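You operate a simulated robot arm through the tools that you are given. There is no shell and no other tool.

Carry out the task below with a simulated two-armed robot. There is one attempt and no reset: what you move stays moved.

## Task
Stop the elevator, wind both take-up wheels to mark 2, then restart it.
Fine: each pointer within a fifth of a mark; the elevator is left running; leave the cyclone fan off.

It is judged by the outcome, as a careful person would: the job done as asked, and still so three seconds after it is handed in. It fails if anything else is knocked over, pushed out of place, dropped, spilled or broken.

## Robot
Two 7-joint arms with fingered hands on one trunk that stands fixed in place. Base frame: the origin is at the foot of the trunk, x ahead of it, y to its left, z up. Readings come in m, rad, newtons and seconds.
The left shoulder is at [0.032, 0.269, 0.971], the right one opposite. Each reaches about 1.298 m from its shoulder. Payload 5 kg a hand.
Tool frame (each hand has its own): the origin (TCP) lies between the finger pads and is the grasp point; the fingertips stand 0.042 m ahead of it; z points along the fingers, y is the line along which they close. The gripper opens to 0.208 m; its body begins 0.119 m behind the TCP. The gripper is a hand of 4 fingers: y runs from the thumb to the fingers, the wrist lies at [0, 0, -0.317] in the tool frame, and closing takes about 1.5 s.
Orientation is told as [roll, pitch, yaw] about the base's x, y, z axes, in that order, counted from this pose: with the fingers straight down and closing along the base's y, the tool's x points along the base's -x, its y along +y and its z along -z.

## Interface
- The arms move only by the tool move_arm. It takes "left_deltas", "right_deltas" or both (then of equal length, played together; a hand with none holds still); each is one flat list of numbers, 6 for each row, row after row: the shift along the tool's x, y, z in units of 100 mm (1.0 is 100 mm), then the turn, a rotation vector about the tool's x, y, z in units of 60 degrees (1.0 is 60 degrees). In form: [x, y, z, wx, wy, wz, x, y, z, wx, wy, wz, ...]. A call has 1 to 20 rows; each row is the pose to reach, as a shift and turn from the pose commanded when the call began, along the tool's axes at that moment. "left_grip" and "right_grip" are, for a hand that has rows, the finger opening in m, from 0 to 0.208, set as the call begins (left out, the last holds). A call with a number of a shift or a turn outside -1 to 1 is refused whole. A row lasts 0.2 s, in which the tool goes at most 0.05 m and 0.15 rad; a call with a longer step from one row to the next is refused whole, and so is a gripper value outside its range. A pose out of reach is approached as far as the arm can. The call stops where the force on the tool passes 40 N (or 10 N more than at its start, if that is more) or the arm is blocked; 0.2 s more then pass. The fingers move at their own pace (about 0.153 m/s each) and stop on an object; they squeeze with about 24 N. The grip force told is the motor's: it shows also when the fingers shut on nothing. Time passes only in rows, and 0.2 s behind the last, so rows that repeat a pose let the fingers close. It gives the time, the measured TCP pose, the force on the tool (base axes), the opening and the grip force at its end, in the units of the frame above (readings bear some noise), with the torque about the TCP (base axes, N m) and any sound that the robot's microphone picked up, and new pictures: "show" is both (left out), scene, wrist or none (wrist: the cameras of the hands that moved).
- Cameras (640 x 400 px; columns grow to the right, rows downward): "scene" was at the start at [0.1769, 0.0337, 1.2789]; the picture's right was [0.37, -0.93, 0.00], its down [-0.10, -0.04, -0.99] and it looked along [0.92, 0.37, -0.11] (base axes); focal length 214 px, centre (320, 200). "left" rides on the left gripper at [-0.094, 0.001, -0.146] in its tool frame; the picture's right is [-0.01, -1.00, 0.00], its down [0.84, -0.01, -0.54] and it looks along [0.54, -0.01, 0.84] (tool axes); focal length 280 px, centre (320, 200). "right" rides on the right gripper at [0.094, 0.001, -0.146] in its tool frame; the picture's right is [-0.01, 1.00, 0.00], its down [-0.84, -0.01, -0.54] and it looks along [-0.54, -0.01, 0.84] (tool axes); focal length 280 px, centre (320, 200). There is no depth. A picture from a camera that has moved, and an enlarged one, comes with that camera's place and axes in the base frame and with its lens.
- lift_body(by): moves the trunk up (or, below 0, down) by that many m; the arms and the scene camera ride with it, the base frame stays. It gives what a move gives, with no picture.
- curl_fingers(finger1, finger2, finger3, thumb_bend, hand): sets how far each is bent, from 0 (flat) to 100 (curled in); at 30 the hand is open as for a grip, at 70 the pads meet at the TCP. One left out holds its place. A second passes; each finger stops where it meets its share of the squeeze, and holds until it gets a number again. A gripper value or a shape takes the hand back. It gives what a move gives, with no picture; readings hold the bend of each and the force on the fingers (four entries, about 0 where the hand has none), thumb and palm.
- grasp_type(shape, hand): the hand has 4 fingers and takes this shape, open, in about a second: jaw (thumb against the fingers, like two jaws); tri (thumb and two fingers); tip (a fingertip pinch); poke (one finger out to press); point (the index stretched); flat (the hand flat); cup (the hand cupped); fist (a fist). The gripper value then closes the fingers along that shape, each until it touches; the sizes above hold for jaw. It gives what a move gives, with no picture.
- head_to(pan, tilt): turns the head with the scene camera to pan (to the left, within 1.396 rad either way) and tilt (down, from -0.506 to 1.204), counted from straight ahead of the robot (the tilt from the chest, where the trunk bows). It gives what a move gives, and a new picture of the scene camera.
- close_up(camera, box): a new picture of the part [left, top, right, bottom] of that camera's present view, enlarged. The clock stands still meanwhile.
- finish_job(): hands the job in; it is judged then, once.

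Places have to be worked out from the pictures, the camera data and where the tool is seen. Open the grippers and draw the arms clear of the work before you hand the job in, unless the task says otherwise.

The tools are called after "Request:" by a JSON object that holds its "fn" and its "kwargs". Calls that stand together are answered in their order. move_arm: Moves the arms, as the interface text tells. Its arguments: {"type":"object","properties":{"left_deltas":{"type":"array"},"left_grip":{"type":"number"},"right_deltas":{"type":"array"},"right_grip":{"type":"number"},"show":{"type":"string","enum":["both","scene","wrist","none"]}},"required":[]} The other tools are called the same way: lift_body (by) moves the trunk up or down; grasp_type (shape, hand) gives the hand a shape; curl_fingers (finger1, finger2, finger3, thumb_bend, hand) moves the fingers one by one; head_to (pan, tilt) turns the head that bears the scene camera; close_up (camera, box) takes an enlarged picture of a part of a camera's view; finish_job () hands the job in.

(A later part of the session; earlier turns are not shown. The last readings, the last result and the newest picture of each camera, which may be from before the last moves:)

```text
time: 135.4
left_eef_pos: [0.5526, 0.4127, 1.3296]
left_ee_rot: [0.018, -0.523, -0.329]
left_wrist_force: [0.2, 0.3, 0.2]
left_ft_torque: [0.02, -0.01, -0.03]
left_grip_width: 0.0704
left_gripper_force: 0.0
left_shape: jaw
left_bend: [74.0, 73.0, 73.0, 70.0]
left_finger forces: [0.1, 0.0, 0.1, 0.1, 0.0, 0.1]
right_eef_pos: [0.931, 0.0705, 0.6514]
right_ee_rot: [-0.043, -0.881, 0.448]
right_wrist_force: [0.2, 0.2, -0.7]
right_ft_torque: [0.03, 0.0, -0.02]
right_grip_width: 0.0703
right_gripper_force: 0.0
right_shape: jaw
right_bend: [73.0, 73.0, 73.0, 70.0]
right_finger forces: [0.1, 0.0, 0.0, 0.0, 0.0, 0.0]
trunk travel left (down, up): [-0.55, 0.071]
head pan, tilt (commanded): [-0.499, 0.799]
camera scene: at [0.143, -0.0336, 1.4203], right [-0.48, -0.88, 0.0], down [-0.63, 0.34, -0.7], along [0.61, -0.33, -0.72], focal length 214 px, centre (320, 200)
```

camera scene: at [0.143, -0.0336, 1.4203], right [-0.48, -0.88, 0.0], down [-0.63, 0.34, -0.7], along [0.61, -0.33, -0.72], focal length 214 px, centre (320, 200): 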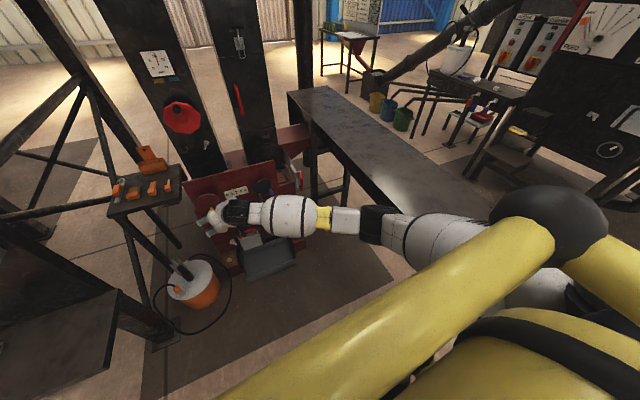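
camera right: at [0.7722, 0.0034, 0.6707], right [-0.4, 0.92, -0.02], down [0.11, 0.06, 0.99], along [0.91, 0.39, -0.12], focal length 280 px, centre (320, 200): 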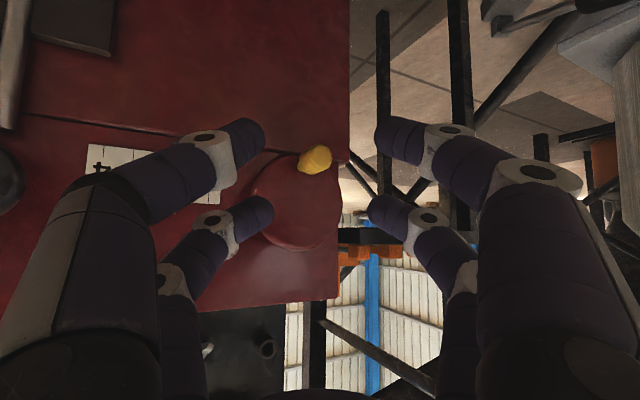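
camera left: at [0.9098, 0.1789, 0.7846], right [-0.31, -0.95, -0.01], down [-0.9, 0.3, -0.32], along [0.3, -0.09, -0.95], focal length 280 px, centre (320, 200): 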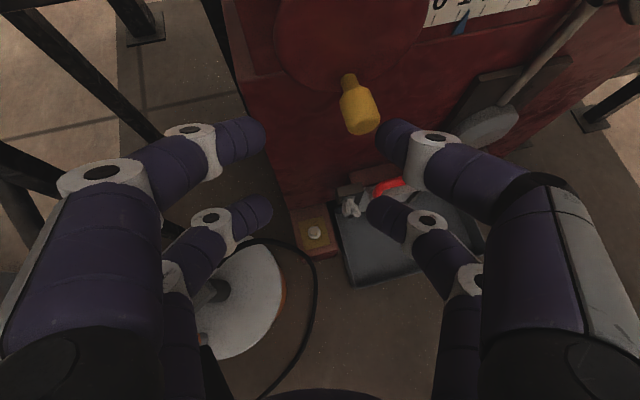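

There is a slight side load: the right elbow is about at the bench edge (y≈−0.49). Extending forward draws the elbow inward, so I advance 35 mm along the fingers and check that it is relieved.

Request:
{"fn": "move_arm", "kwargs": {"right_deltas": [0, 0, 0.12, 0, 0, 0, 0, 0, 0.24, 0, 0, 0, 0, 0, 0.35, 0, 0, 0, 0, 0, 0.35, 0, 0, 0], "show": "wrist"}}

Request:
{"fn": "close_up", "kwargs": {"camera": "right", "box": [190, 80, 450, 260]}}

```text
time: 136.4
left_eef_pos: [0.5537, 0.4051, 1.3323]
left_ee_rot: [0.02, -0.524, -0.334]
left_wrist_force: [0.7, 0.3, -1.2]
left_ft_torque: [-0.07, 0.02, -0.02]
left_grip_width: 0.07
left_gripper_force: 0.0
left_shape: jaw
left_bend: [74.0, 73.0, 73.0, 70.0]
left_finger forces: [0.1, 0.0, 0.0, 0.1, 0.1, 0.0]
right_eef_pos: [0.9602, 0.0676, 0.6279]
right_ee_rot: [-0.047, -0.879, 0.442]
right_wrist_force: [-0.5, 0.2, -0.2]
right_ft_torque: [-0.04, -0.01, -0.04]
right_grip_width: 0.0702
right_gripper_force: 0.0
right_shape: jaw
right_bend: [73.0, 73.0, 73.0, 70.0]
right_finger forces: [0.0, 0.1, 0.1, 0.1, 0.0, 0.0]
trunk travel left (down, up): [-0.55, 0.071]
head pan, tilt (commanded): [-0.499, 0.799]
camera right: at [0.799, 0.0015, 0.6486], right [-0.39, 0.92, -0.02], down [0.11, 0.06, 0.99], along [0.92, 0.38, -0.12], focal length 280 px, centre (320, 200)
```

right: 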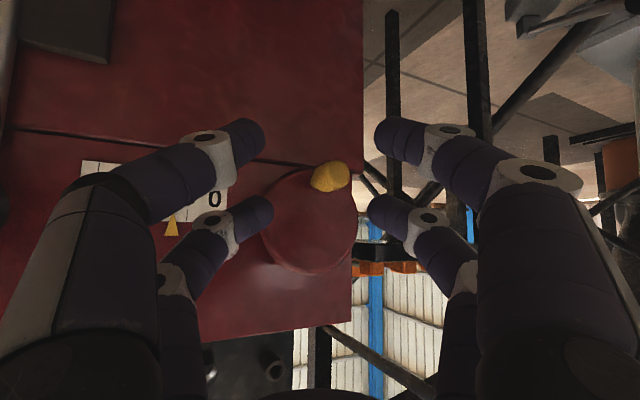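

```text
2.22 times, centred on (320, 170) of right
camera zoom: at [0.799, 0.0015, 0.6486], right [-0.39, 0.92, -0.02], down [0.11, 0.06, 0.99], along [0.92, 0.38, -0.12], focal length 623 px, centre (320, 267)
```

zoom: 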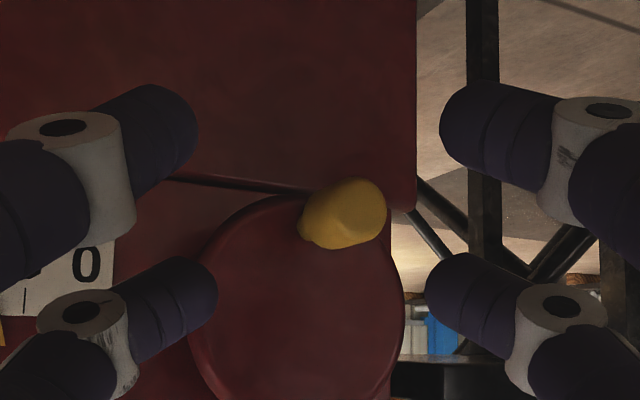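

The side load is gone (left hand back to its place). The knob is 77 mm ahead and 6.5 mm to the finger side in hand coordinates; I correct that and advance 43 mm so the upper pair straddles it.

Request:
{"fn": "move_arm", "kwargs": {"right_deltas": [0, 0.066, 0.1, 0, 0, 0, 0, 0.066, 0.2, 0, 0, 0, 0, 0.066, 0.3, 0, 0, 0, 0.01, 0.066, 0.37, 0, 0, 0, 0.01, 0.066, 0.43, 0, 0, 0], "right_grip": 0.06, "show": "wrist"}}

Request:
{"fn": "close_up", "kwargs": {"camera": "right", "box": [190, 100, 450, 280]}}

Request:
{"fn": "head_to", "kwargs": {"pan": 0.1, "tilt": 0.75}}

Request:
{"fn": "close_up", "kwargs": {"camera": "scene", "box": [250, 120, 430, 240]}}

```text
time: 137.6
left_eef_pos: [0.5528, 0.4064, 1.3316]
left_ee_rot: [0.025, -0.526, -0.335]
left_wrist_force: [-0.1, -0.6, -0.1]
left_ft_torque: [-0.02, -0.03, 0.01]
left_grip_width: 0.0701
left_gripper_force: 0.0
left_shape: jaw
left_bend: [74.0, 73.0, 73.0, 70.0]
left_finger forces: [0.0, 0.0, 0.1, 0.0, 0.0, 0.1]
right_eef_pos: [0.9862, 0.0869, 0.5988]
right_ee_rot: [-0.045, -0.879, 0.442]
right_wrist_force: [0.0, -0.6, 0.2]
right_ft_torque: [0.01, 0.0, 0.01]
right_grip_width: 0.0602
right_gripper_force: 0.1
right_shape: jaw
right_bend: [73.0, 73.0, 73.0, 70.0]
right_finger forces: [0.0, 0.0, 0.0, 0.0, 0.1, 0.0]
trunk travel left (down, up): [-0.55, 0.071]
head pan, tilt (commanded): [-0.499, 0.799]
camera right: at [0.826, 0.0207, 0.6203], right [-0.39, 0.92, -0.02], down [0.1, 0.06, 0.99], along [0.92, 0.38, -0.12], focal length 280 px, centre (320, 200)
```

right: 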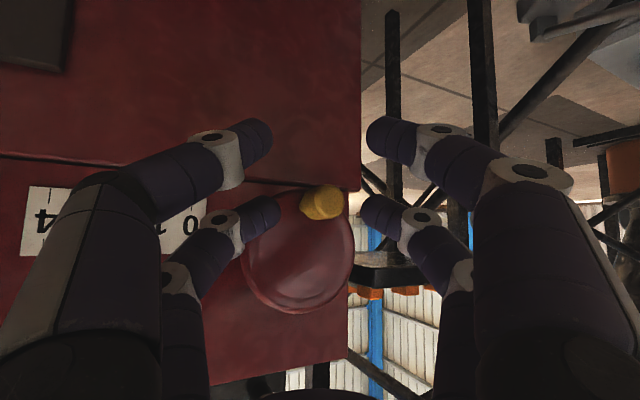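

```text
2.22 times, centred on (320, 190) of right
camera zoom: at [0.826, 0.0207, 0.6203], right [-0.39, 0.92, -0.02], down [0.1, 0.06, 0.99], along [0.92, 0.38, -0.12], focal length 623 px, centre (320, 222)
```

zoom: 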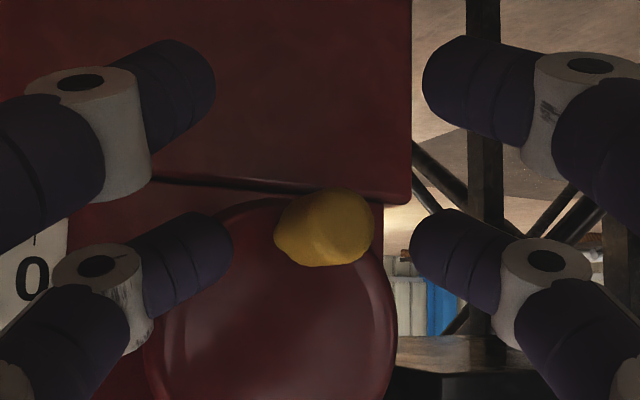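

```text
time: 138.6
left_eef_pos: [0.5527, 0.4048, 1.3322]
left_ee_rot: [0.022, -0.524, -0.336]
left_wrist_force: [0.0, -0.5, 0.4]
left_ft_torque: [-0.03, 0.01, 0.0]
left_grip_width: 0.0699
left_gripper_force: 0.0
left_shape: jaw
left_bend: [74.0, 73.0, 73.0, 70.0]
left_finger forces: [0.0, 0.0, 0.1, 0.0, 0.0, 0.1]
right_eef_pos: [0.9853, 0.0863, 0.6004]
right_ee_rot: [-0.045, -0.88, 0.441]
right_wrist_force: [0.3, 0.2, -0.4]
right_ft_torque: [-0.01, 0.02, -0.04]
right_grip_width: 0.06
right_gripper_force: 0.0
right_shape: jaw
right_bend: [73.0, 73.0, 73.0, 70.0]
right_finger forces: [0.0, 0.0, 0.1, 0.0, 0.0, 0.0]
trunk travel left (down, up): [-0.55, 0.071]
head pan, tilt (commanded): [0.099, 0.75]
camera scene: at [0.1528, 0.0078, 1.4244], right [0.1, -1.0, 0.0], down [-0.68, -0.07, -0.73], along [0.73, 0.07, -0.68], focal length 214 px, centre (320, 200)
```

scene: 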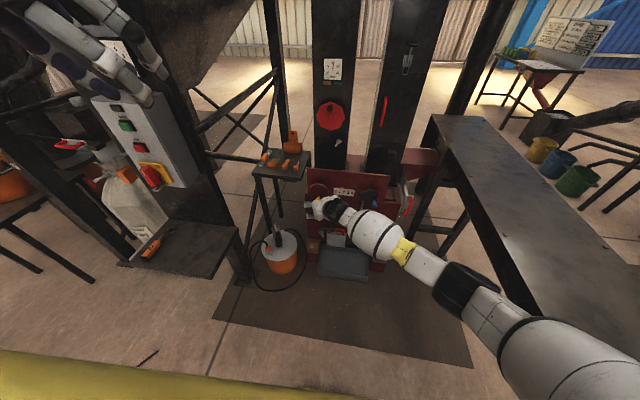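

```text
3.33 times, centred on (340, 180) of scene
camera zoom: at [0.1528, 0.0078, 1.4244], right [0.1, -1.0, 0.0], down [-0.68, -0.07, -0.73], along [0.73, 0.07, -0.68], focal length 715 px, centre (253, 267)
```

zoom: 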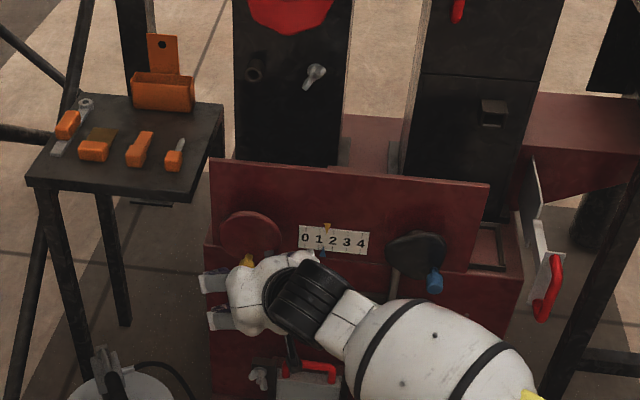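

The knob sits centred between the upper pair at the right depth. I close the fingers on it.

Request:
{"fn": "move_arm", "kwargs": {"right_deltas": [0, 0, 0, 0, 0, 0, 0, 0, 0, 0, 0, 0, 0, 0, 0, 0, 0, 0, 0, 0, 0, 0, 0, 0, 0, 0, 0, 0, 0, 0], "right_grip": 0.0, "show": "wrist"}}

Request:
{"fn": "close_up", "kwargs": {"camera": "right", "box": [190, 100, 450, 280]}}

Request:
{"fn": "close_up", "kwargs": {"camera": "scene", "box": [300, 160, 400, 220]}}

```text
time: 139.8
left_eef_pos: [0.5518, 0.4051, 1.3326]
left_ee_rot: [0.024, -0.523, -0.335]
left_wrist_force: [-0.9, 0.0, 0.4]
left_ft_torque: [0.0, -0.01, -0.01]
left_grip_width: 0.0703
left_gripper_force: 0.1
left_shape: jaw
left_bend: [74.0, 73.0, 73.0, 70.0]
left_finger forces: [0.0, 0.0, 0.0, 0.0, 0.0, 0.0]
right_eef_pos: [0.9853, 0.0866, 0.6005]
right_ee_rot: [-0.045, -0.879, 0.441]
right_wrist_force: [1.1, -0.7, -0.1]
right_ft_torque: [-0.02, -0.05, -0.27]
right_grip_width: 0.0001
right_gripper_force: 23.6
right_shape: jaw
right_bend: [70.0, 73.0, 71.0, 70.0]
right_finger forces: [0.0, 19.2, 18.8, 0.1, 0.0, 0.0]
trunk travel left (down, up): [-0.55, 0.071]
head pan, tilt (commanded): [0.099, 0.75]
camera right: at [0.826, 0.0207, 0.6204], right [-0.39, 0.92, -0.02], down [0.1, 0.06, 0.99], along [0.92, 0.38, -0.12], focal length 280 px, centre (320, 200)
```

right: 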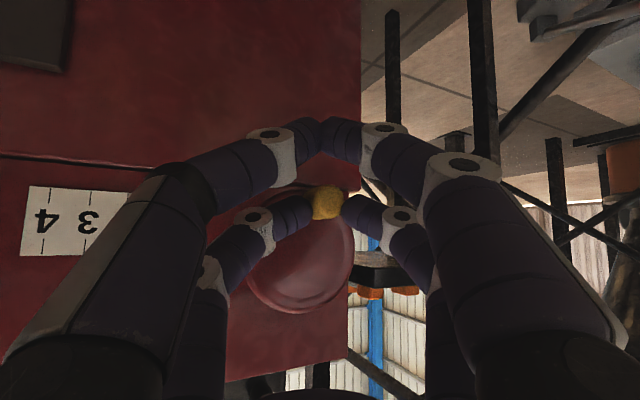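

```text
2.22 times, centred on (320, 190) of right
camera zoom: at [0.826, 0.0207, 0.6204], right [-0.39, 0.92, -0.02], down [0.1, 0.06, 0.99], along [0.92, 0.38, -0.12], focal length 623 px, centre (320, 222)
```

zoom: 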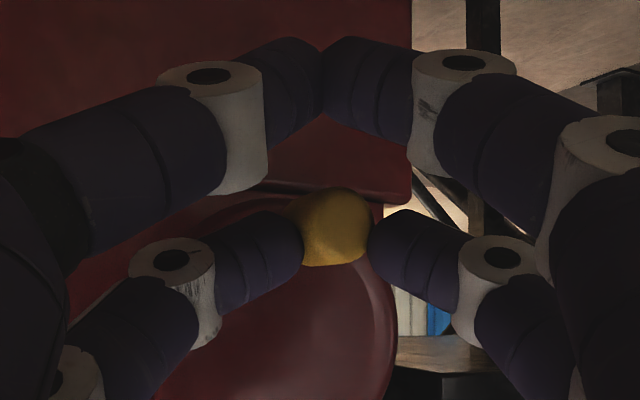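

```text
6.40 times, centred on (350, 190) of scene
camera zoom: at [0.1528, 0.0078, 1.4245], right [0.1, -1.0, 0.0], down [-0.68, -0.07, -0.73], along [0.73, 0.07, -0.68], focal length 1373 px, centre (128, 264)
```

zoom: 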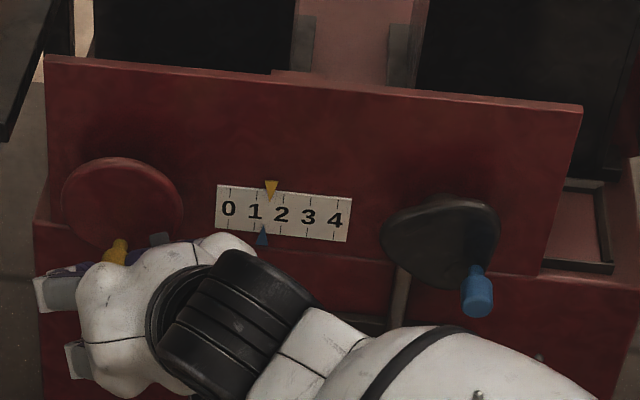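

Fingers 2 and 3 hold the knob (≈19 N each), and the scale is visible from the head. Yellow reads ≈1.5 and blue ≈1.3. I turn the yellow crank a test 30° clockwise along its circle (centre ≈ y 0.102, z 0.642, r ≈ 40 mm).

Request:
{"fn": "move_arm", "kwargs": {"right_deltas": [-0.0286, 0.0641, 0.0124, 0, 0, 0, -0.0653, 0.1244, 0.016, 0, 0, 0, -0.109, 0.1794, 0.0112, 0, 0, 0, -0.109, 0.1794, 0.0112, 0, 0, 0], "show": "wrist"}}

Request:
{"fn": "close_up", "kwargs": {"camera": "scene", "box": [300, 160, 400, 220]}}

```text
time: 140.8
left_eef_pos: [0.5519, 0.4055, 1.3331]
left_ee_rot: [0.022, -0.525, -0.337]
left_wrist_force: [0.0, -0.4, 0.9]
left_ft_torque: [-0.03, -0.01, -0.02]
left_grip_width: 0.07
left_gripper_force: 0.1
left_shape: jaw
left_bend: [74.0, 73.0, 73.0, 70.0]
left_finger forces: [0.0, 0.0, 0.0, 0.0, 0.0, 0.0]
right_eef_pos: [0.9849, 0.1064, 0.6074]
right_ee_rot: [-0.046, -0.879, 0.44]
right_wrist_force: [-10.3, -11.6, 7.1]
right_ft_torque: [0.28, -0.27, -0.81]
right_grip_width: 0.0
right_gripper_force: 24.0
right_shape: jaw
right_bend: [70.0, 73.0, 71.0, 70.0]
right_finger forces: [0.0, 19.0, 26.6, 0.0, 0.0, 0.0]
trunk travel left (down, up): [-0.55, 0.071]
head pan, tilt (commanded): [0.099, 0.75]
camera right: at [0.8259, 0.0397, 0.6281], right [-0.39, 0.92, -0.02], down [0.1, 0.06, 0.99], along [0.92, 0.38, -0.12], focal length 280 px, centre (320, 200)
```

right: 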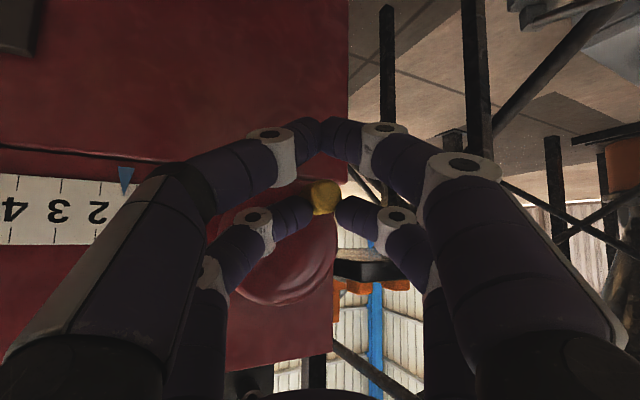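

```text
6.40 times, centred on (350, 190) of scene
camera zoom: at [0.152, 0.0073, 1.4246], right [0.1, -1.0, 0.0], down [-0.68, -0.07, -0.73], along [0.73, 0.07, -0.68], focal length 1373 px, centre (128, 264)
```

zoom: 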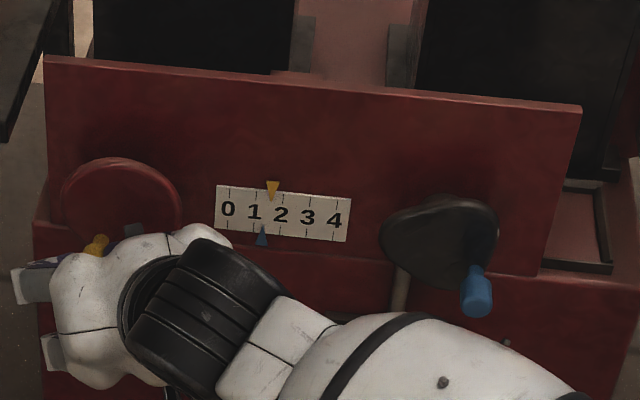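

Clockwise raises the yellow reading (about +0.08 mark for 30°, so roughly one mark per turn). There's ~12 N radial load, so I tighten the path radius to 38 mm and continue another 40°.

Request:
{"fn": "move_arm", "kwargs": {"right_deltas": [-0.0412, 0.0373, -0.0127, 0, 0, 0, -0.092, 0.075, -0.0328, 0, 0, 0, -0.1453, 0.1039, -0.0598, 0, 0, 0, -0.1996, 0.1229, -0.0931, 0, 0, 0, -0.1996, 0.1229, -0.0931, 0, 0, 0], "show": "wrist"}}

Request:
{"fn": "close_up", "kwargs": {"camera": "scene", "box": [300, 160, 400, 220]}}

```text
time: 142.0
left_eef_pos: [0.5522, 0.4061, 1.3319]
left_ee_rot: [0.022, -0.522, -0.336]
left_wrist_force: [0.2, 0.8, -0.1]
left_ft_torque: [0.0, 0.01, 0.0]
left_grip_width: 0.0701
left_gripper_force: 0.1
left_shape: jaw
left_bend: [74.0, 73.0, 73.0, 70.0]
left_finger forces: [0.0, 0.0, 0.0, 0.0, 0.0, 0.0]
right_eef_pos: [0.9856, 0.1208, 0.6286]
right_ee_rot: [-0.045, -0.88, 0.44]
right_wrist_force: [-2.9, -7.3, 0.3]
right_ft_torque: [-0.04, 0.02, -0.4]
right_grip_width: 0.0
right_gripper_force: 23.6
right_shape: jaw
right_bend: [70.0, 74.0, 72.0, 70.0]
right_finger forces: [0.0, 13.8, 19.3, 0.0, 0.0, 0.0]
trunk travel left (down, up): [-0.55, 0.071]
head pan, tilt (commanded): [0.099, 0.75]
camera right: at [0.8264, 0.0544, 0.6486], right [-0.39, 0.92, -0.02], down [0.11, 0.06, 0.99], along [0.92, 0.38, -0.12], focal length 280 px, centre (320, 200)
```

right: 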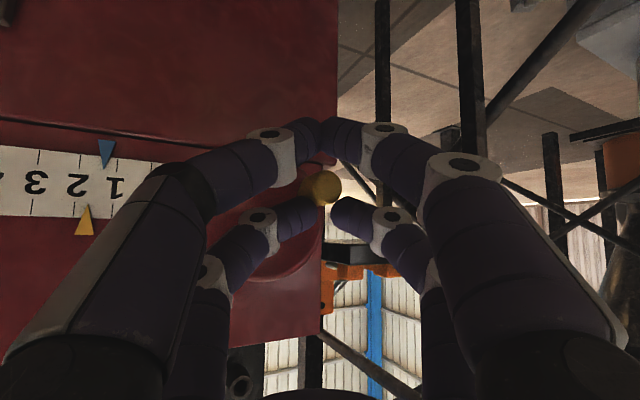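

```text
6.40 times, centred on (350, 190) of scene
camera zoom: at [0.1527, 0.0076, 1.4244], right [0.1, -1.0, 0.0], down [-0.68, -0.07, -0.73], along [0.73, 0.07, -0.68], focal length 1373 px, centre (128, 264)
```

zoom: 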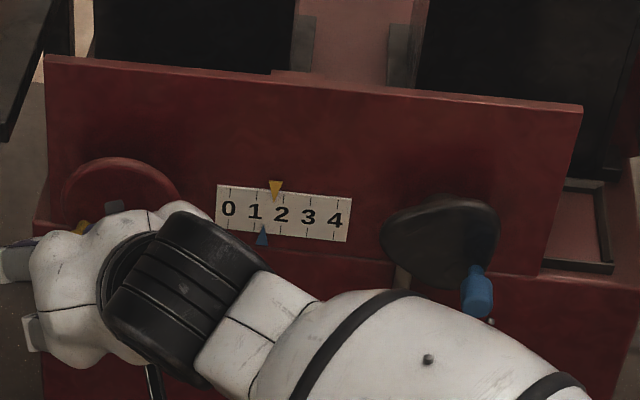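

The yellow pointer is moving up, but the knob is slipping down between the fingertips as the motion turns upward. I check the scale closely before choosing how to continue.

Request:
{"fn": "close_up", "kwargs": {"camera": "scene", "box": [330, 180, 360, 200]}}

Request:
{"fn": "close_up", "kwargs": {"camera": "right", "box": [240, 120, 400, 260]}}

```text
16.00 times, centred on (345, 190) of scene
camera zoom: at [0.1527, 0.0076, 1.4244], right [0.1, -1.0, 0.0], down [-0.68, -0.07, -0.73], along [0.73, 0.07, -0.68], focal length 3432 px, centre (-80, 360)
```

zoom: 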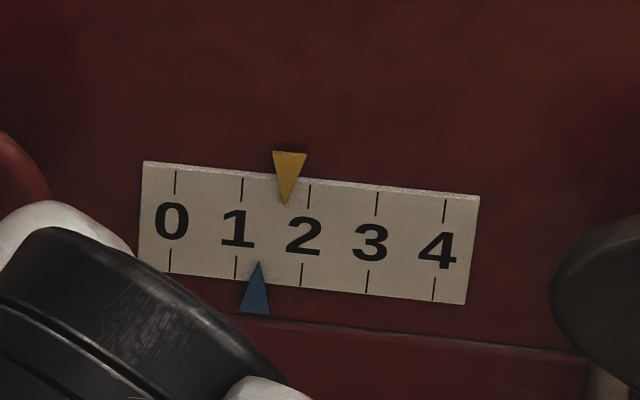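

```text
2.86 times, centred on (320, 190) of right
camera zoom: at [0.8264, 0.0544, 0.6486], right [-0.39, 0.92, -0.02], down [0.11, 0.06, 0.99], along [0.92, 0.38, -0.12], focal length 801 px, centre (320, 229)
```

zoom: 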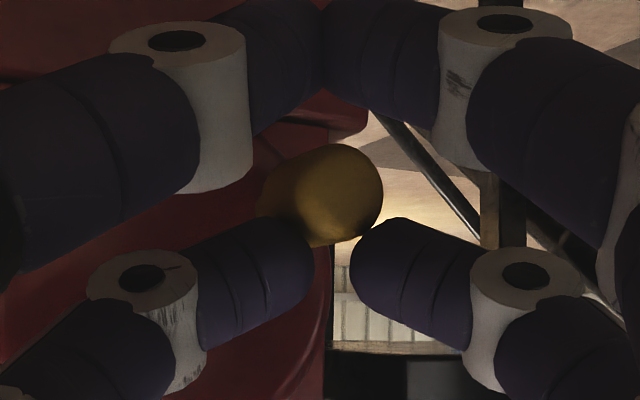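

Precise reading: yellow ≈1.65, blue ≈1.35. Rather than relying on friction, I'll open, drop below the knob, close the pair into a bar, and push the knob up from underneath.

Request:
{"fn": "move_arm", "kwargs": {"right_deltas": [0, 0, 0, 0, 0, 0, 0, 0, 0, 0, 0, 0, 0.14, 0.005, 0.117, 0, 0, 0, 0.28, 0.01, 0.233, 0, 0, 0, 0.424, 0.016, 0.35, 0, 0, 0], "right_grip": 0.075, "show": "wrist"}}

Request:
{"fn": "close_up", "kwargs": {"camera": "right", "box": [200, 100, 440, 260]}}

Request:
{"fn": "close_up", "kwargs": {"camera": "scene", "box": [330, 180, 360, 200]}}

```text
time: 143.2
left_eef_pos: [0.5532, 0.4062, 1.3317]
left_ee_rot: [0.022, -0.524, -0.335]
left_wrist_force: [0.6, -0.3, 0.8]
left_ft_torque: [0.0, 0.03, -0.01]
left_grip_width: 0.0702
left_gripper_force: 0.0
left_shape: jaw
left_bend: [74.0, 73.0, 73.0, 70.0]
left_finger forces: [0.0, 0.0, 0.0, 0.0, 0.0, 0.1]
right_eef_pos: [0.9849, 0.1201, 0.572]
right_ee_rot: [-0.047, -0.88, 0.442]
right_wrist_force: [0.1, 0.8, -0.8]
right_ft_torque: [-0.03, 0.05, 0.0]
right_grip_width: 0.0749
right_gripper_force: 0.1
right_shape: jaw
right_bend: [73.0, 74.0, 74.0, 70.0]
right_finger forces: [0.0, 0.0, 0.0, 0.1, 0.1, 0.0]
trunk travel left (down, up): [-0.55, 0.071]
head pan, tilt (commanded): [0.099, 0.75]
camera right: at [0.8265, 0.0542, 0.5935], right [-0.39, 0.92, -0.02], down [0.1, 0.06, 0.99], along [0.92, 0.38, -0.12], focal length 280 px, centre (320, 200)
```

right: 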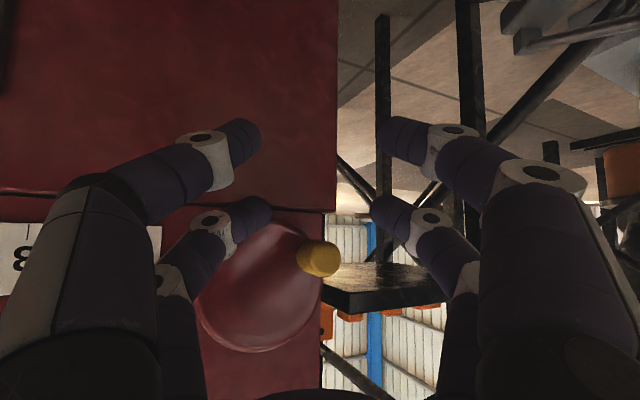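

```text
2.50 times, centred on (320, 180) of right
camera zoom: at [0.8265, 0.0542, 0.5935], right [-0.39, 0.92, -0.02], down [0.1, 0.06, 0.99], along [0.92, 0.38, -0.12], focal length 701 px, centre (320, 250)
```

zoom: 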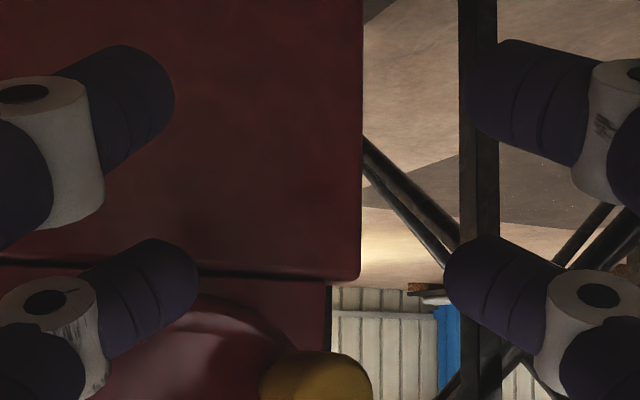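

```text
16.00 times, centred on (345, 190) of scene
camera zoom: at [0.1529, 0.0079, 1.4244], right [0.1, -1.0, 0.0], down [-0.68, -0.07, -0.73], along [0.73, 0.07, -0.68], focal length 3432 px, centre (-80, 360)
```

zoom: 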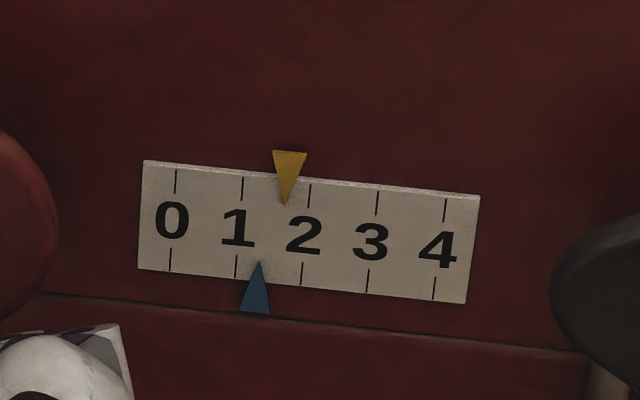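

The wheel held its position. The open pair is now below the knob (knob at y 0.136, z 0.613); I close the pair into a bar beneath it.

Request:
{"fn": "move_arm", "kwargs": {"right_deltas": [0, 0, 0, 0, 0, 0, 0, 0, 0, 0, 0, 0, 0, 0, 0, 0, 0, 0, 0, 0, 0, 0, 0, 0], "right_grip": 0.0, "show": "wrist"}}

Request:
{"fn": "close_up", "kwargs": {"camera": "right", "box": [200, 130, 440, 290]}}

```text
time: 144.2
left_eef_pos: [0.5532, 0.4058, 1.3322]
left_ee_rot: [0.022, -0.524, -0.334]
left_wrist_force: [-1.2, -0.6, -0.1]
left_ft_torque: [-0.02, 0.01, 0.0]
left_grip_width: 0.0702
left_gripper_force: 0.0
left_shape: jaw
left_bend: [74.0, 73.0, 73.0, 70.0]
left_finger forces: [0.1, 0.1, 0.0, 0.0, 0.0, 0.0]
right_eef_pos: [0.9865, 0.1197, 0.5724]
right_ee_rot: [-0.045, -0.881, 0.441]
right_wrist_force: [0.0, -0.1, 0.0]
right_ft_torque: [0.0, -0.01, 0.01]
right_grip_width: 0.0
right_gripper_force: 24.1
right_shape: jaw
right_bend: [70.0, 70.0, 70.0, 70.0]
right_finger forces: [0.1, 0.1, 0.0, 0.0, 0.0, 0.1]
trunk travel left (down, up): [-0.55, 0.071]
head pan, tilt (commanded): [0.099, 0.75]
camera right: at [0.8264, 0.0541, 0.5937], right [-0.39, 0.92, -0.02], down [0.1, 0.06, 0.99], along [0.92, 0.38, -0.12], focal length 280 px, centre (320, 200)
```

right: 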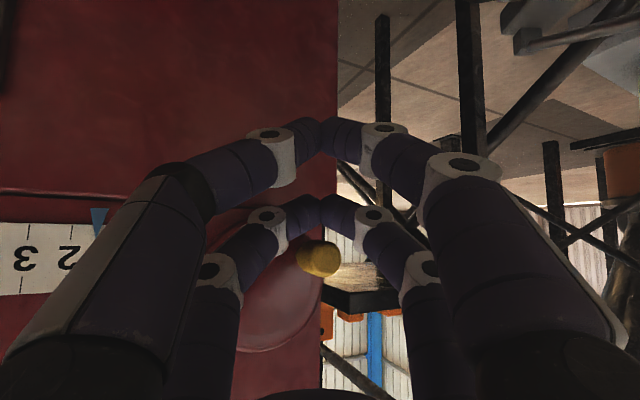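

```text
2.50 times, centred on (320, 210) of right
camera zoom: at [0.8264, 0.0541, 0.5937], right [-0.39, 0.92, -0.02], down [0.1, 0.06, 0.99], along [0.92, 0.38, -0.12], focal length 701 px, centre (320, 175)
```

zoom: 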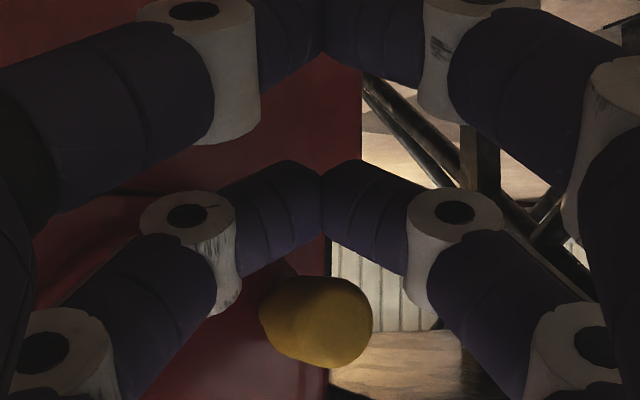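

The closed pair now arches under the knob. I push it up along its circle toward the 9 o'clock position and check.

Request:
{"fn": "move_arm", "kwargs": {"right_deltas": [-0.088, -0.017, -0.08, 0, 0, 0, -0.174, 0.033, -0.122, 0, 0, 0, -0.269, 0.062, -0.183, 0, 0, 0, -0.359, 0.062, -0.255, 0, 0, 0, -0.359, 0.062, -0.255, 0, 0, 0], "show": "wrist"}}

Request:
{"fn": "close_up", "kwargs": {"camera": "right", "box": [200, 130, 440, 290]}}

Request:
{"fn": "close_up", "kwargs": {"camera": "scene", "box": [330, 180, 360, 200]}}

```text
time: 145.4
left_eef_pos: [0.5527, 0.4063, 1.3319]
left_ee_rot: [0.022, -0.523, -0.337]
left_wrist_force: [0.5, -0.3, -0.8]
left_ft_torque: [0.01, 0.0, 0.0]
left_grip_width: 0.0702
left_gripper_force: 0.1
left_shape: jaw
left_bend: [74.0, 73.0, 73.0, 70.0]
left_finger forces: [0.1, 0.1, 0.0, 0.0, 0.0, 0.1]
right_eef_pos: [0.9852, 0.1279, 0.6191]
right_ee_rot: [-0.044, -0.879, 0.439]
right_wrist_force: [-0.2, 0.6, -0.4]
right_ft_torque: [-0.04, 0.0, 0.01]
right_grip_width: 0.0
right_gripper_force: 23.9
right_shape: jaw
right_bend: [70.0, 70.0, 70.0, 70.0]
right_finger forces: [0.0, 0.0, 0.0, 0.0, 0.0, 0.0]
trunk travel left (down, up): [-0.55, 0.071]
head pan, tilt (commanded): [0.099, 0.75]
camera right: at [0.8261, 0.0622, 0.6382], right [-0.39, 0.92, -0.02], down [0.1, 0.06, 0.99], along [0.92, 0.38, -0.12], focal length 280 px, centre (320, 200)
```

right: 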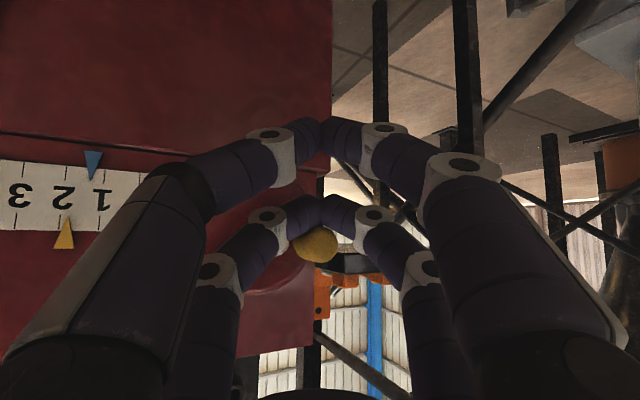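

```text
2.50 times, centred on (320, 210) of right
camera zoom: at [0.8261, 0.0622, 0.6382], right [-0.39, 0.92, -0.02], down [0.1, 0.06, 0.99], along [0.92, 0.38, -0.12], focal length 701 px, centre (320, 175)
```

zoom: 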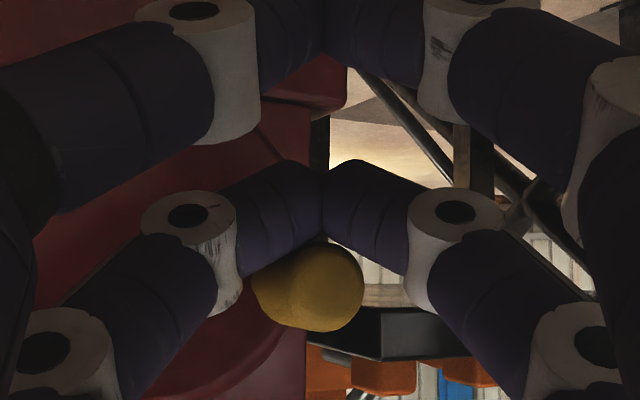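

```text
16.00 times, centred on (345, 190) of scene
camera zoom: at [0.1529, 0.0078, 1.4245], right [0.1, -1.0, 0.0], down [-0.68, -0.07, -0.73], along [0.73, 0.07, -0.68], focal length 3432 px, centre (-80, 360)
```

zoom: 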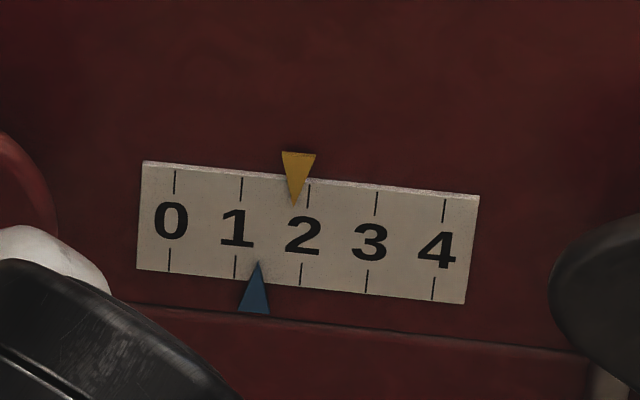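

Works well: yellow now ≈1.79 with no residual force. I keep pushing along the arc toward about φ=50°.

Request:
{"fn": "move_arm", "kwargs": {"right_deltas": [-0.081, -0.026, -0.08, 0, 0, 0, -0.146, -0.077, -0.161, 0, 0, 0, -0.191, -0.152, -0.239, 0, 0, 0, -0.191, -0.152, -0.239, 0, 0, 0], "show": "wrist"}}

Request:
{"fn": "close_up", "kwargs": {"camera": "right", "box": [200, 130, 440, 290]}}

Request:
{"fn": "close_up", "kwargs": {"camera": "scene", "box": [330, 180, 360, 200]}}

```text
time: 146.4
left_eef_pos: [0.5544, 0.405, 1.332]
left_ee_rot: [0.02, -0.525, -0.335]
left_wrist_force: [0.1, 0.4, -0.1]
left_ft_torque: [-0.02, -0.04, 0.01]
left_grip_width: 0.0703
left_gripper_force: 0.0
left_shape: jaw
left_bend: [74.0, 73.0, 73.0, 70.0]
left_finger forces: [0.0, 0.1, 0.1, 0.1, 0.0, 0.0]
right_eef_pos: [0.9853, 0.1117, 0.6425]
right_ee_rot: [-0.045, -0.875, 0.44]
right_wrist_force: [-7.3, -3.0, -23.8]
right_ft_torque: [0.07, 0.82, -0.13]
right_grip_width: 0.0
right_gripper_force: 23.7
right_shape: jaw
right_bend: [70.0, 70.0, 70.0, 70.0]
right_finger forces: [0.0, 0.0, 0.0, 0.0, 0.1, 0.0]
trunk travel left (down, up): [-0.55, 0.071]
head pan, tilt (commanded): [0.099, 0.75]
camera right: at [0.8256, 0.0459, 0.6639], right [-0.39, 0.92, -0.02], down [0.11, 0.07, 0.99], along [0.92, 0.38, -0.13], focal length 280 px, centre (320, 200)
```

right: 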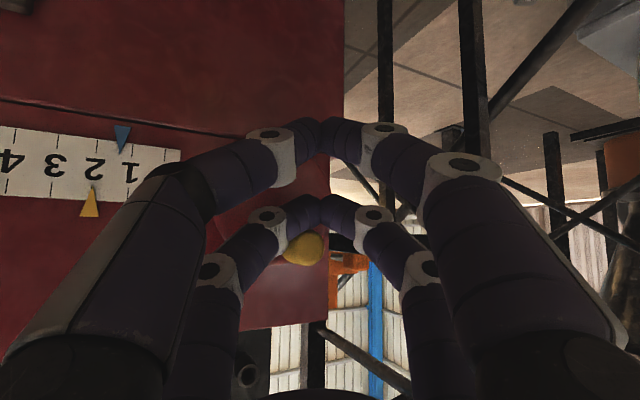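

```text
2.50 times, centred on (320, 210) of right
camera zoom: at [0.8256, 0.0459, 0.6639], right [-0.39, 0.92, -0.02], down [0.11, 0.07, 0.99], along [0.92, 0.38, -0.13], focal length 701 px, centre (320, 175)
```

zoom: 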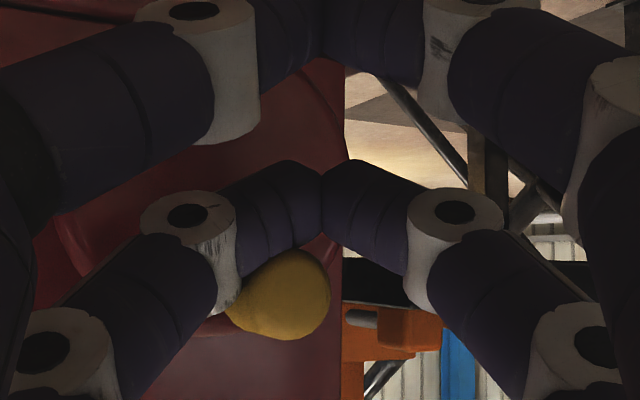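

```text
16.00 times, centred on (345, 190) of scene
camera zoom: at [0.1542, 0.0078, 1.4241], right [0.1, -1.0, 0.0], down [-0.68, -0.07, -0.73], along [0.73, 0.07, -0.68], focal length 3432 px, centre (-80, 360)
```

zoom: 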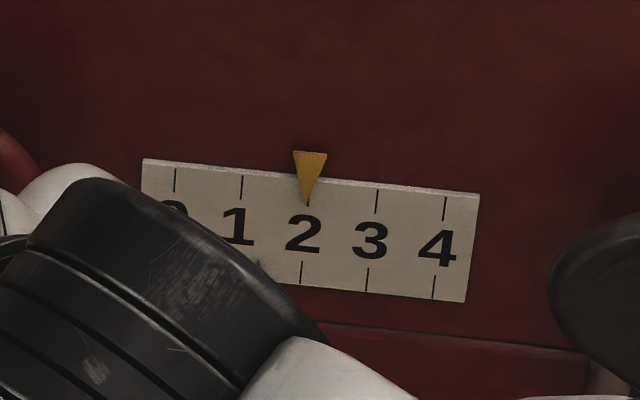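

Yellow now reads ≈1.99. I ease the hand 20 mm down off the knob and re-read.

Request:
{"fn": "move_arm", "kwargs": {"right_deltas": [0.077, 0.003, 0.064, 0, 0, 0, 0.154, 0.006, 0.127, 0, 0, 0, 0.154, 0.006, 0.127, 0, 0, 0], "show": "wrist"}}

Request:
{"fn": "close_up", "kwargs": {"camera": "scene", "box": [330, 180, 360, 200]}}

```text
time: 147.2
left_eef_pos: [0.5521, 0.4059, 1.3322]
left_ee_rot: [0.023, -0.526, -0.336]
left_wrist_force: [0.7, 0.1, -0.5]
left_ft_torque: [0.0, 0.03, 0.01]
left_grip_width: 0.0701
left_gripper_force: 0.1
left_shape: jaw
left_bend: [74.0, 73.0, 73.0, 70.0]
left_finger forces: [0.0, 0.0, 0.0, 0.0, 0.1, 0.0]
right_eef_pos: [0.9864, 0.114, 0.6291]
right_ee_rot: [-0.046, -0.882, 0.441]
right_wrist_force: [0.4, -0.7, -0.4]
right_ft_torque: [-0.03, -0.04, 0.02]
right_grip_width: 0.0
right_gripper_force: 24.3
right_shape: jaw
right_bend: [70.0, 70.0, 70.0, 70.0]
right_finger forces: [0.0, 0.0, 0.0, 0.1, 0.0, 0.0]
trunk travel left (down, up): [-0.55, 0.071]
head pan, tilt (commanded): [0.099, 0.75]
camera right: at [0.8263, 0.048, 0.6487], right [-0.39, 0.92, -0.02], down [0.1, 0.06, 0.99], along [0.92, 0.38, -0.12], focal length 280 px, centre (320, 200)
```

right: 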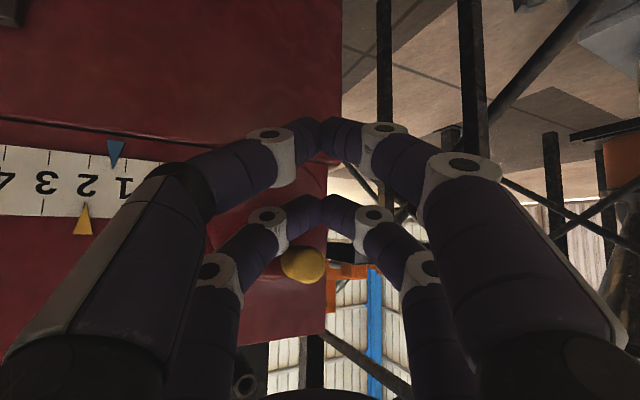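

```text
16.00 times, centred on (345, 190) of scene
camera zoom: at [0.1528, 0.0078, 1.4245], right [0.1, -0.99, 0.0], down [-0.68, -0.07, -0.73], along [0.73, 0.07, -0.68], focal length 3432 px, centre (-80, 360)
```

zoom: 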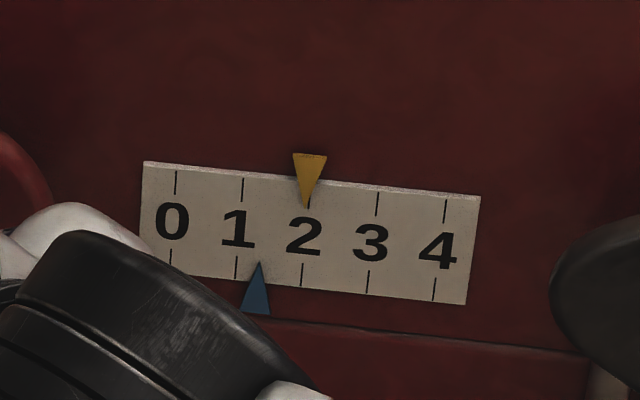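

Yellow holds at ≈1.96 after release, well within tolerance. I withdraw the right hand straight back under the knob.

Request:
{"fn": "move_arm", "kwargs": {"right_deltas": [0.12, 0.06, -0.09, 0, 0, 0, 0.24, 0.13, -0.21, 0, 0, 0, 0.36, 0.2, -0.32, 0, 0, 0, 0.481, 0.28, -0.437, 0, 0, 0], "show": "wrist"}}

Request:
{"fn": "close_up", "kwargs": {"camera": "scene", "box": [300, 160, 400, 220]}}

```text
time: 148.2
left_eef_pos: [0.5521, 0.406, 1.3318]
left_ee_rot: [0.022, -0.524, -0.335]
left_wrist_force: [0.4, 0.5, -0.2]
left_ft_torque: [0.0, -0.06, 0.0]
left_grip_width: 0.07
left_gripper_force: 0.1
left_shape: jaw
left_bend: [74.0, 73.0, 73.0, 70.0]
left_finger forces: [0.0, 0.1, 0.0, 0.0, 0.1, 0.0]
right_eef_pos: [0.9134, 0.1132, 0.617]
right_ee_rot: [-0.044, -0.88, 0.443]
right_wrist_force: [-0.2, 0.5, -0.7]
right_ft_torque: [0.02, 0.01, -0.01]
right_grip_width: 0.0
right_gripper_force: 23.7
right_shape: jaw
right_bend: [70.0, 70.0, 70.0, 70.0]
right_finger forces: [0.0, 0.0, 0.0, 0.1, 0.0, 0.0]
trunk travel left (down, up): [-0.55, 0.071]
head pan, tilt (commanded): [0.099, 0.75]
camera right: at [0.7557, 0.0473, 0.6375], right [-0.39, 0.92, -0.02], down [0.11, 0.06, 0.99], along [0.92, 0.38, -0.12], focal length 280 px, centre (320, 200)
```

right: 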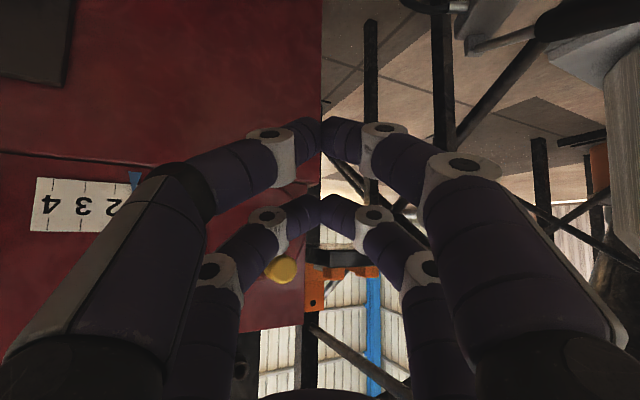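

```text
6.40 times, centred on (350, 190) of scene
camera zoom: at [0.1526, 0.0079, 1.4245], right [0.1, -0.99, 0.0], down [-0.68, -0.07, -0.73], along [0.73, 0.07, -0.68], focal length 1373 px, centre (128, 264)
```

zoom: 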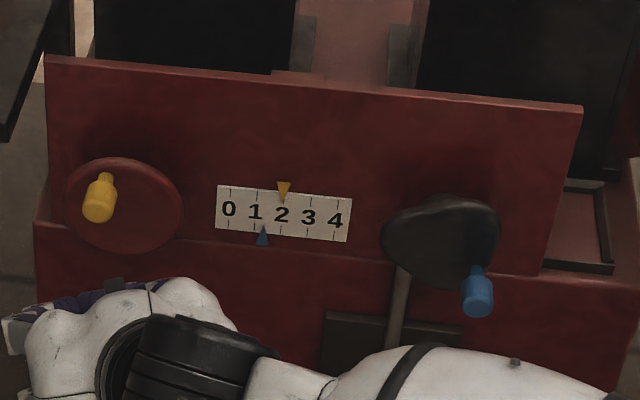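

Yellow stays at ≈1.96. Now the blue wheel: its knob is at lower right, about (1.02, −0.206, 0.608). To keep the right elbow off the bench I raise the trunk to the top and yaw the hand to the right before moving across.

Request:
{"fn": "lift_body", "kwargs": {"by": 0.065}}

Request:
{"fn": "move_arm", "kwargs": {"right_deltas": [0.103, 0.004, 0.0855, 0.0, 0, 0, 0.103, 0.004, 0.0855, 0.1, 0.004, 0.083, 0.103, 0.004, 0.0855, 0.2, 0.008, 0.166, 0.103, 0.004, 0.0855, 0.3, 0.012, 0.249, 0.103, 0.004, 0.0855, 0.4, 0.016, 0.332, 0.103, 0.004, 0.0855, 0.5, 0.02, 0.415, 0.103, 0.004, 0.0855, 0.6, 0.023, 0.498], "show": "both"}}

```text
time: 149.3
left_eef_pos: [0.5539, 0.4063, 1.3967]
left_ee_rot: [0.021, -0.524, -0.335]
left_wrist_force: [0.5, 0.1, 0.3]
left_ft_torque: [-0.01, 0.04, -0.04]
left_grip_width: 0.0703
left_gripper_force: 0.0
left_shape: jaw
left_bend: [74.0, 73.0, 73.0, 70.0]
left_finger forces: [0.0, 0.0, 0.1, 0.0, 0.0, 0.0]
right_eef_pos: [0.9148, 0.112, 0.6817]
right_ee_rot: [-0.046, -0.881, 0.443]
right_wrist_force: [0.7, 0.6, -0.8]
right_ft_torque: [-0.02, -0.02, -0.02]
right_grip_width: 0.0001
right_gripper_force: 23.4
right_shape: jaw
right_bend: [70.0, 70.0, 70.0, 70.0]
right_finger forces: [0.0, 0.0, 0.0, 0.1, 0.0, 0.1]
trunk travel left (down, up): [-0.615, 0.006]
head pan, tilt (commanded): [0.099, 0.75]
```

```text
time: 150.9
left_eef_pos: [0.5514, 0.4046, 1.3982]
left_ee_rot: [0.025, -0.524, -0.337]
left_wrist_force: [-0.4, -0.6, 0.4]
left_ft_torque: [0.16, 0.04, 0.05]
left_grip_width: 0.0704
left_gripper_force: 0.1
left_shape: jaw
left_bend: [74.0, 73.0, 73.0, 70.0]
left_finger forces: [0.0, 0.0, 0.0, 0.0, 0.1, 0.1]
right_eef_pos: [0.9598, 0.1255, 0.6826]
right_ee_rot: [-0.09, -0.817, -0.185]
right_wrist_force: [-18.6, 3.7, 4.4]
right_ft_torque: [0.08, 0.05, 0.19]
right_grip_width: 0.0
right_gripper_force: 24.3
right_shape: jaw
right_bend: [70.0, 70.0, 70.0, 70.0]
right_finger forces: [0.1, 0.1, 0.0, 0.1, 0.1, 0.1]
right hand out of reach, approached as far as the arm can: row 4, 5, 6, 7
trunk travel left (down, up): [-0.615, 0.006]
head pan, tilt (commanded): [0.099, 0.75]
camera scene: at [0.151, 0.0067, 1.4898], right [0.1, -0.99, 0.0], down [-0.68, -0.07, -0.73], along [0.73, 0.07, -0.68], focal length 214 px, centre (320, 200)
camera right: at [0.7942, 0.1715, 0.7136], right [0.26, 0.96, -0.05], down [0.19, 0.0, 0.98], along [0.95, -0.26, -0.18], focal length 280 px, centre (320, 200)
```

scene: 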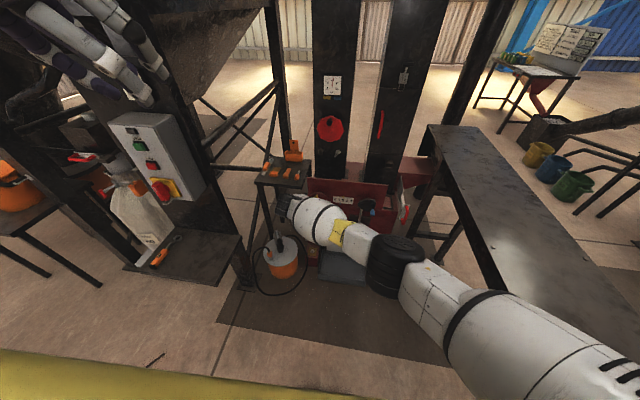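
right: 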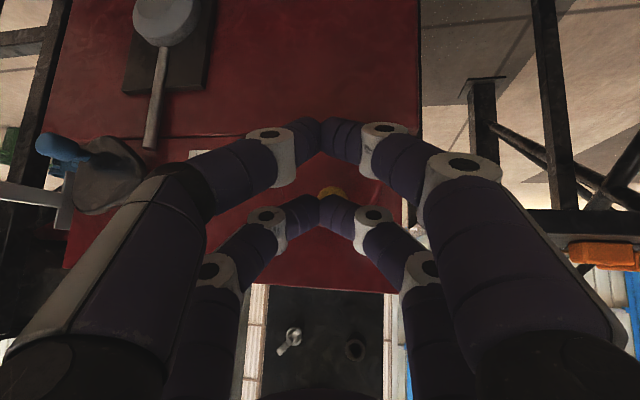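

The yaw limit made the hand drift forward until the fingertips touch the yellow knob end (18 N axial). I back straight off and check the yellow reading.

Request:
{"fn": "move_arm", "kwargs": {"right_deltas": [0.1, -0.03, -0.11, 0, 0, 0, 0.2, -0.05, -0.215, 0, 0, 0, 0.3, -0.08, -0.32, 0, 0, 0, 0.404, -0.11, -0.43, 0, 0, 0], "show": "wrist"}}

Request:
{"fn": "close_up", "kwargs": {"camera": "scene", "box": [330, 190, 360, 210]}}

Request:
{"fn": "close_up", "kwargs": {"camera": "scene", "box": [280, 160, 420, 250]}}

```text
time: 151.9
left_eef_pos: [0.5523, 0.4069, 1.3973]
left_ee_rot: [0.022, -0.522, -0.336]
left_wrist_force: [-0.1, -0.4, 0.3]
left_ft_torque: [-0.02, -0.04, -0.04]
left_grip_width: 0.0702
left_gripper_force: 0.0
left_shape: jaw
left_bend: [74.0, 73.0, 73.0, 70.0]
left_finger forces: [0.0, 0.0, 0.0, 0.1, 0.0, 0.0]
right_eef_pos: [0.9245, 0.1323, 0.6911]
right_ee_rot: [-0.119, -0.785, -0.154]
right_wrist_force: [-0.4, 0.0, 0.0]
right_ft_torque: [0.03, 0.01, 0.01]
right_grip_width: 0.0001
right_gripper_force: 24.5
right_shape: jaw
right_bend: [70.0, 70.0, 70.0, 70.0]
right_finger forces: [0.1, 0.0, 0.1, 0.0, 0.1, 0.0]
right hand out of reach, approached as far as the arm can: row 1, 2, 3, 4
trunk travel left (down, up): [-0.615, 0.006]
head pan, tilt (commanded): [0.099, 0.75]
camera right: at [0.7595, 0.1759, 0.7268], right [0.24, 0.97, -0.07], down [0.22, 0.02, 0.97], along [0.94, -0.25, -0.21], focal length 280 px, centre (320, 200)
```

right: 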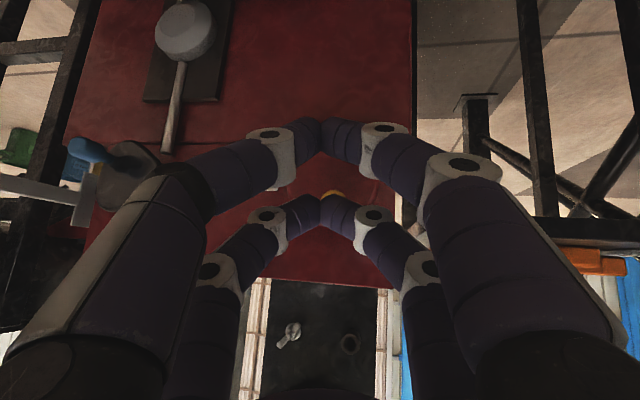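

```text
16.00 times, centred on (345, 200) of scene
camera zoom: at [0.1517, 0.008, 1.4896], right [0.1, -0.99, 0.0], down [-0.68, -0.07, -0.73], along [0.73, 0.07, -0.68], focal length 3432 px, centre (-80, 200)
```

zoom: 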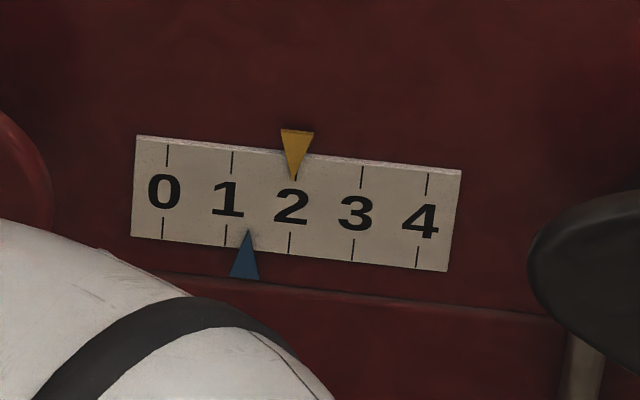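

```text
4.44 times, centred on (350, 205) of scene
camera zoom: at [0.1517, 0.008, 1.4896], right [0.1, -0.99, 0.0], down [-0.68, -0.07, -0.73], along [0.73, 0.07, -0.68], focal length 953 px, centre (187, 178)
```

zoom: 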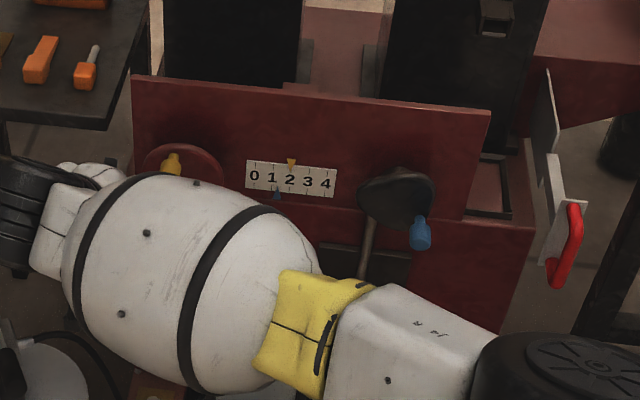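

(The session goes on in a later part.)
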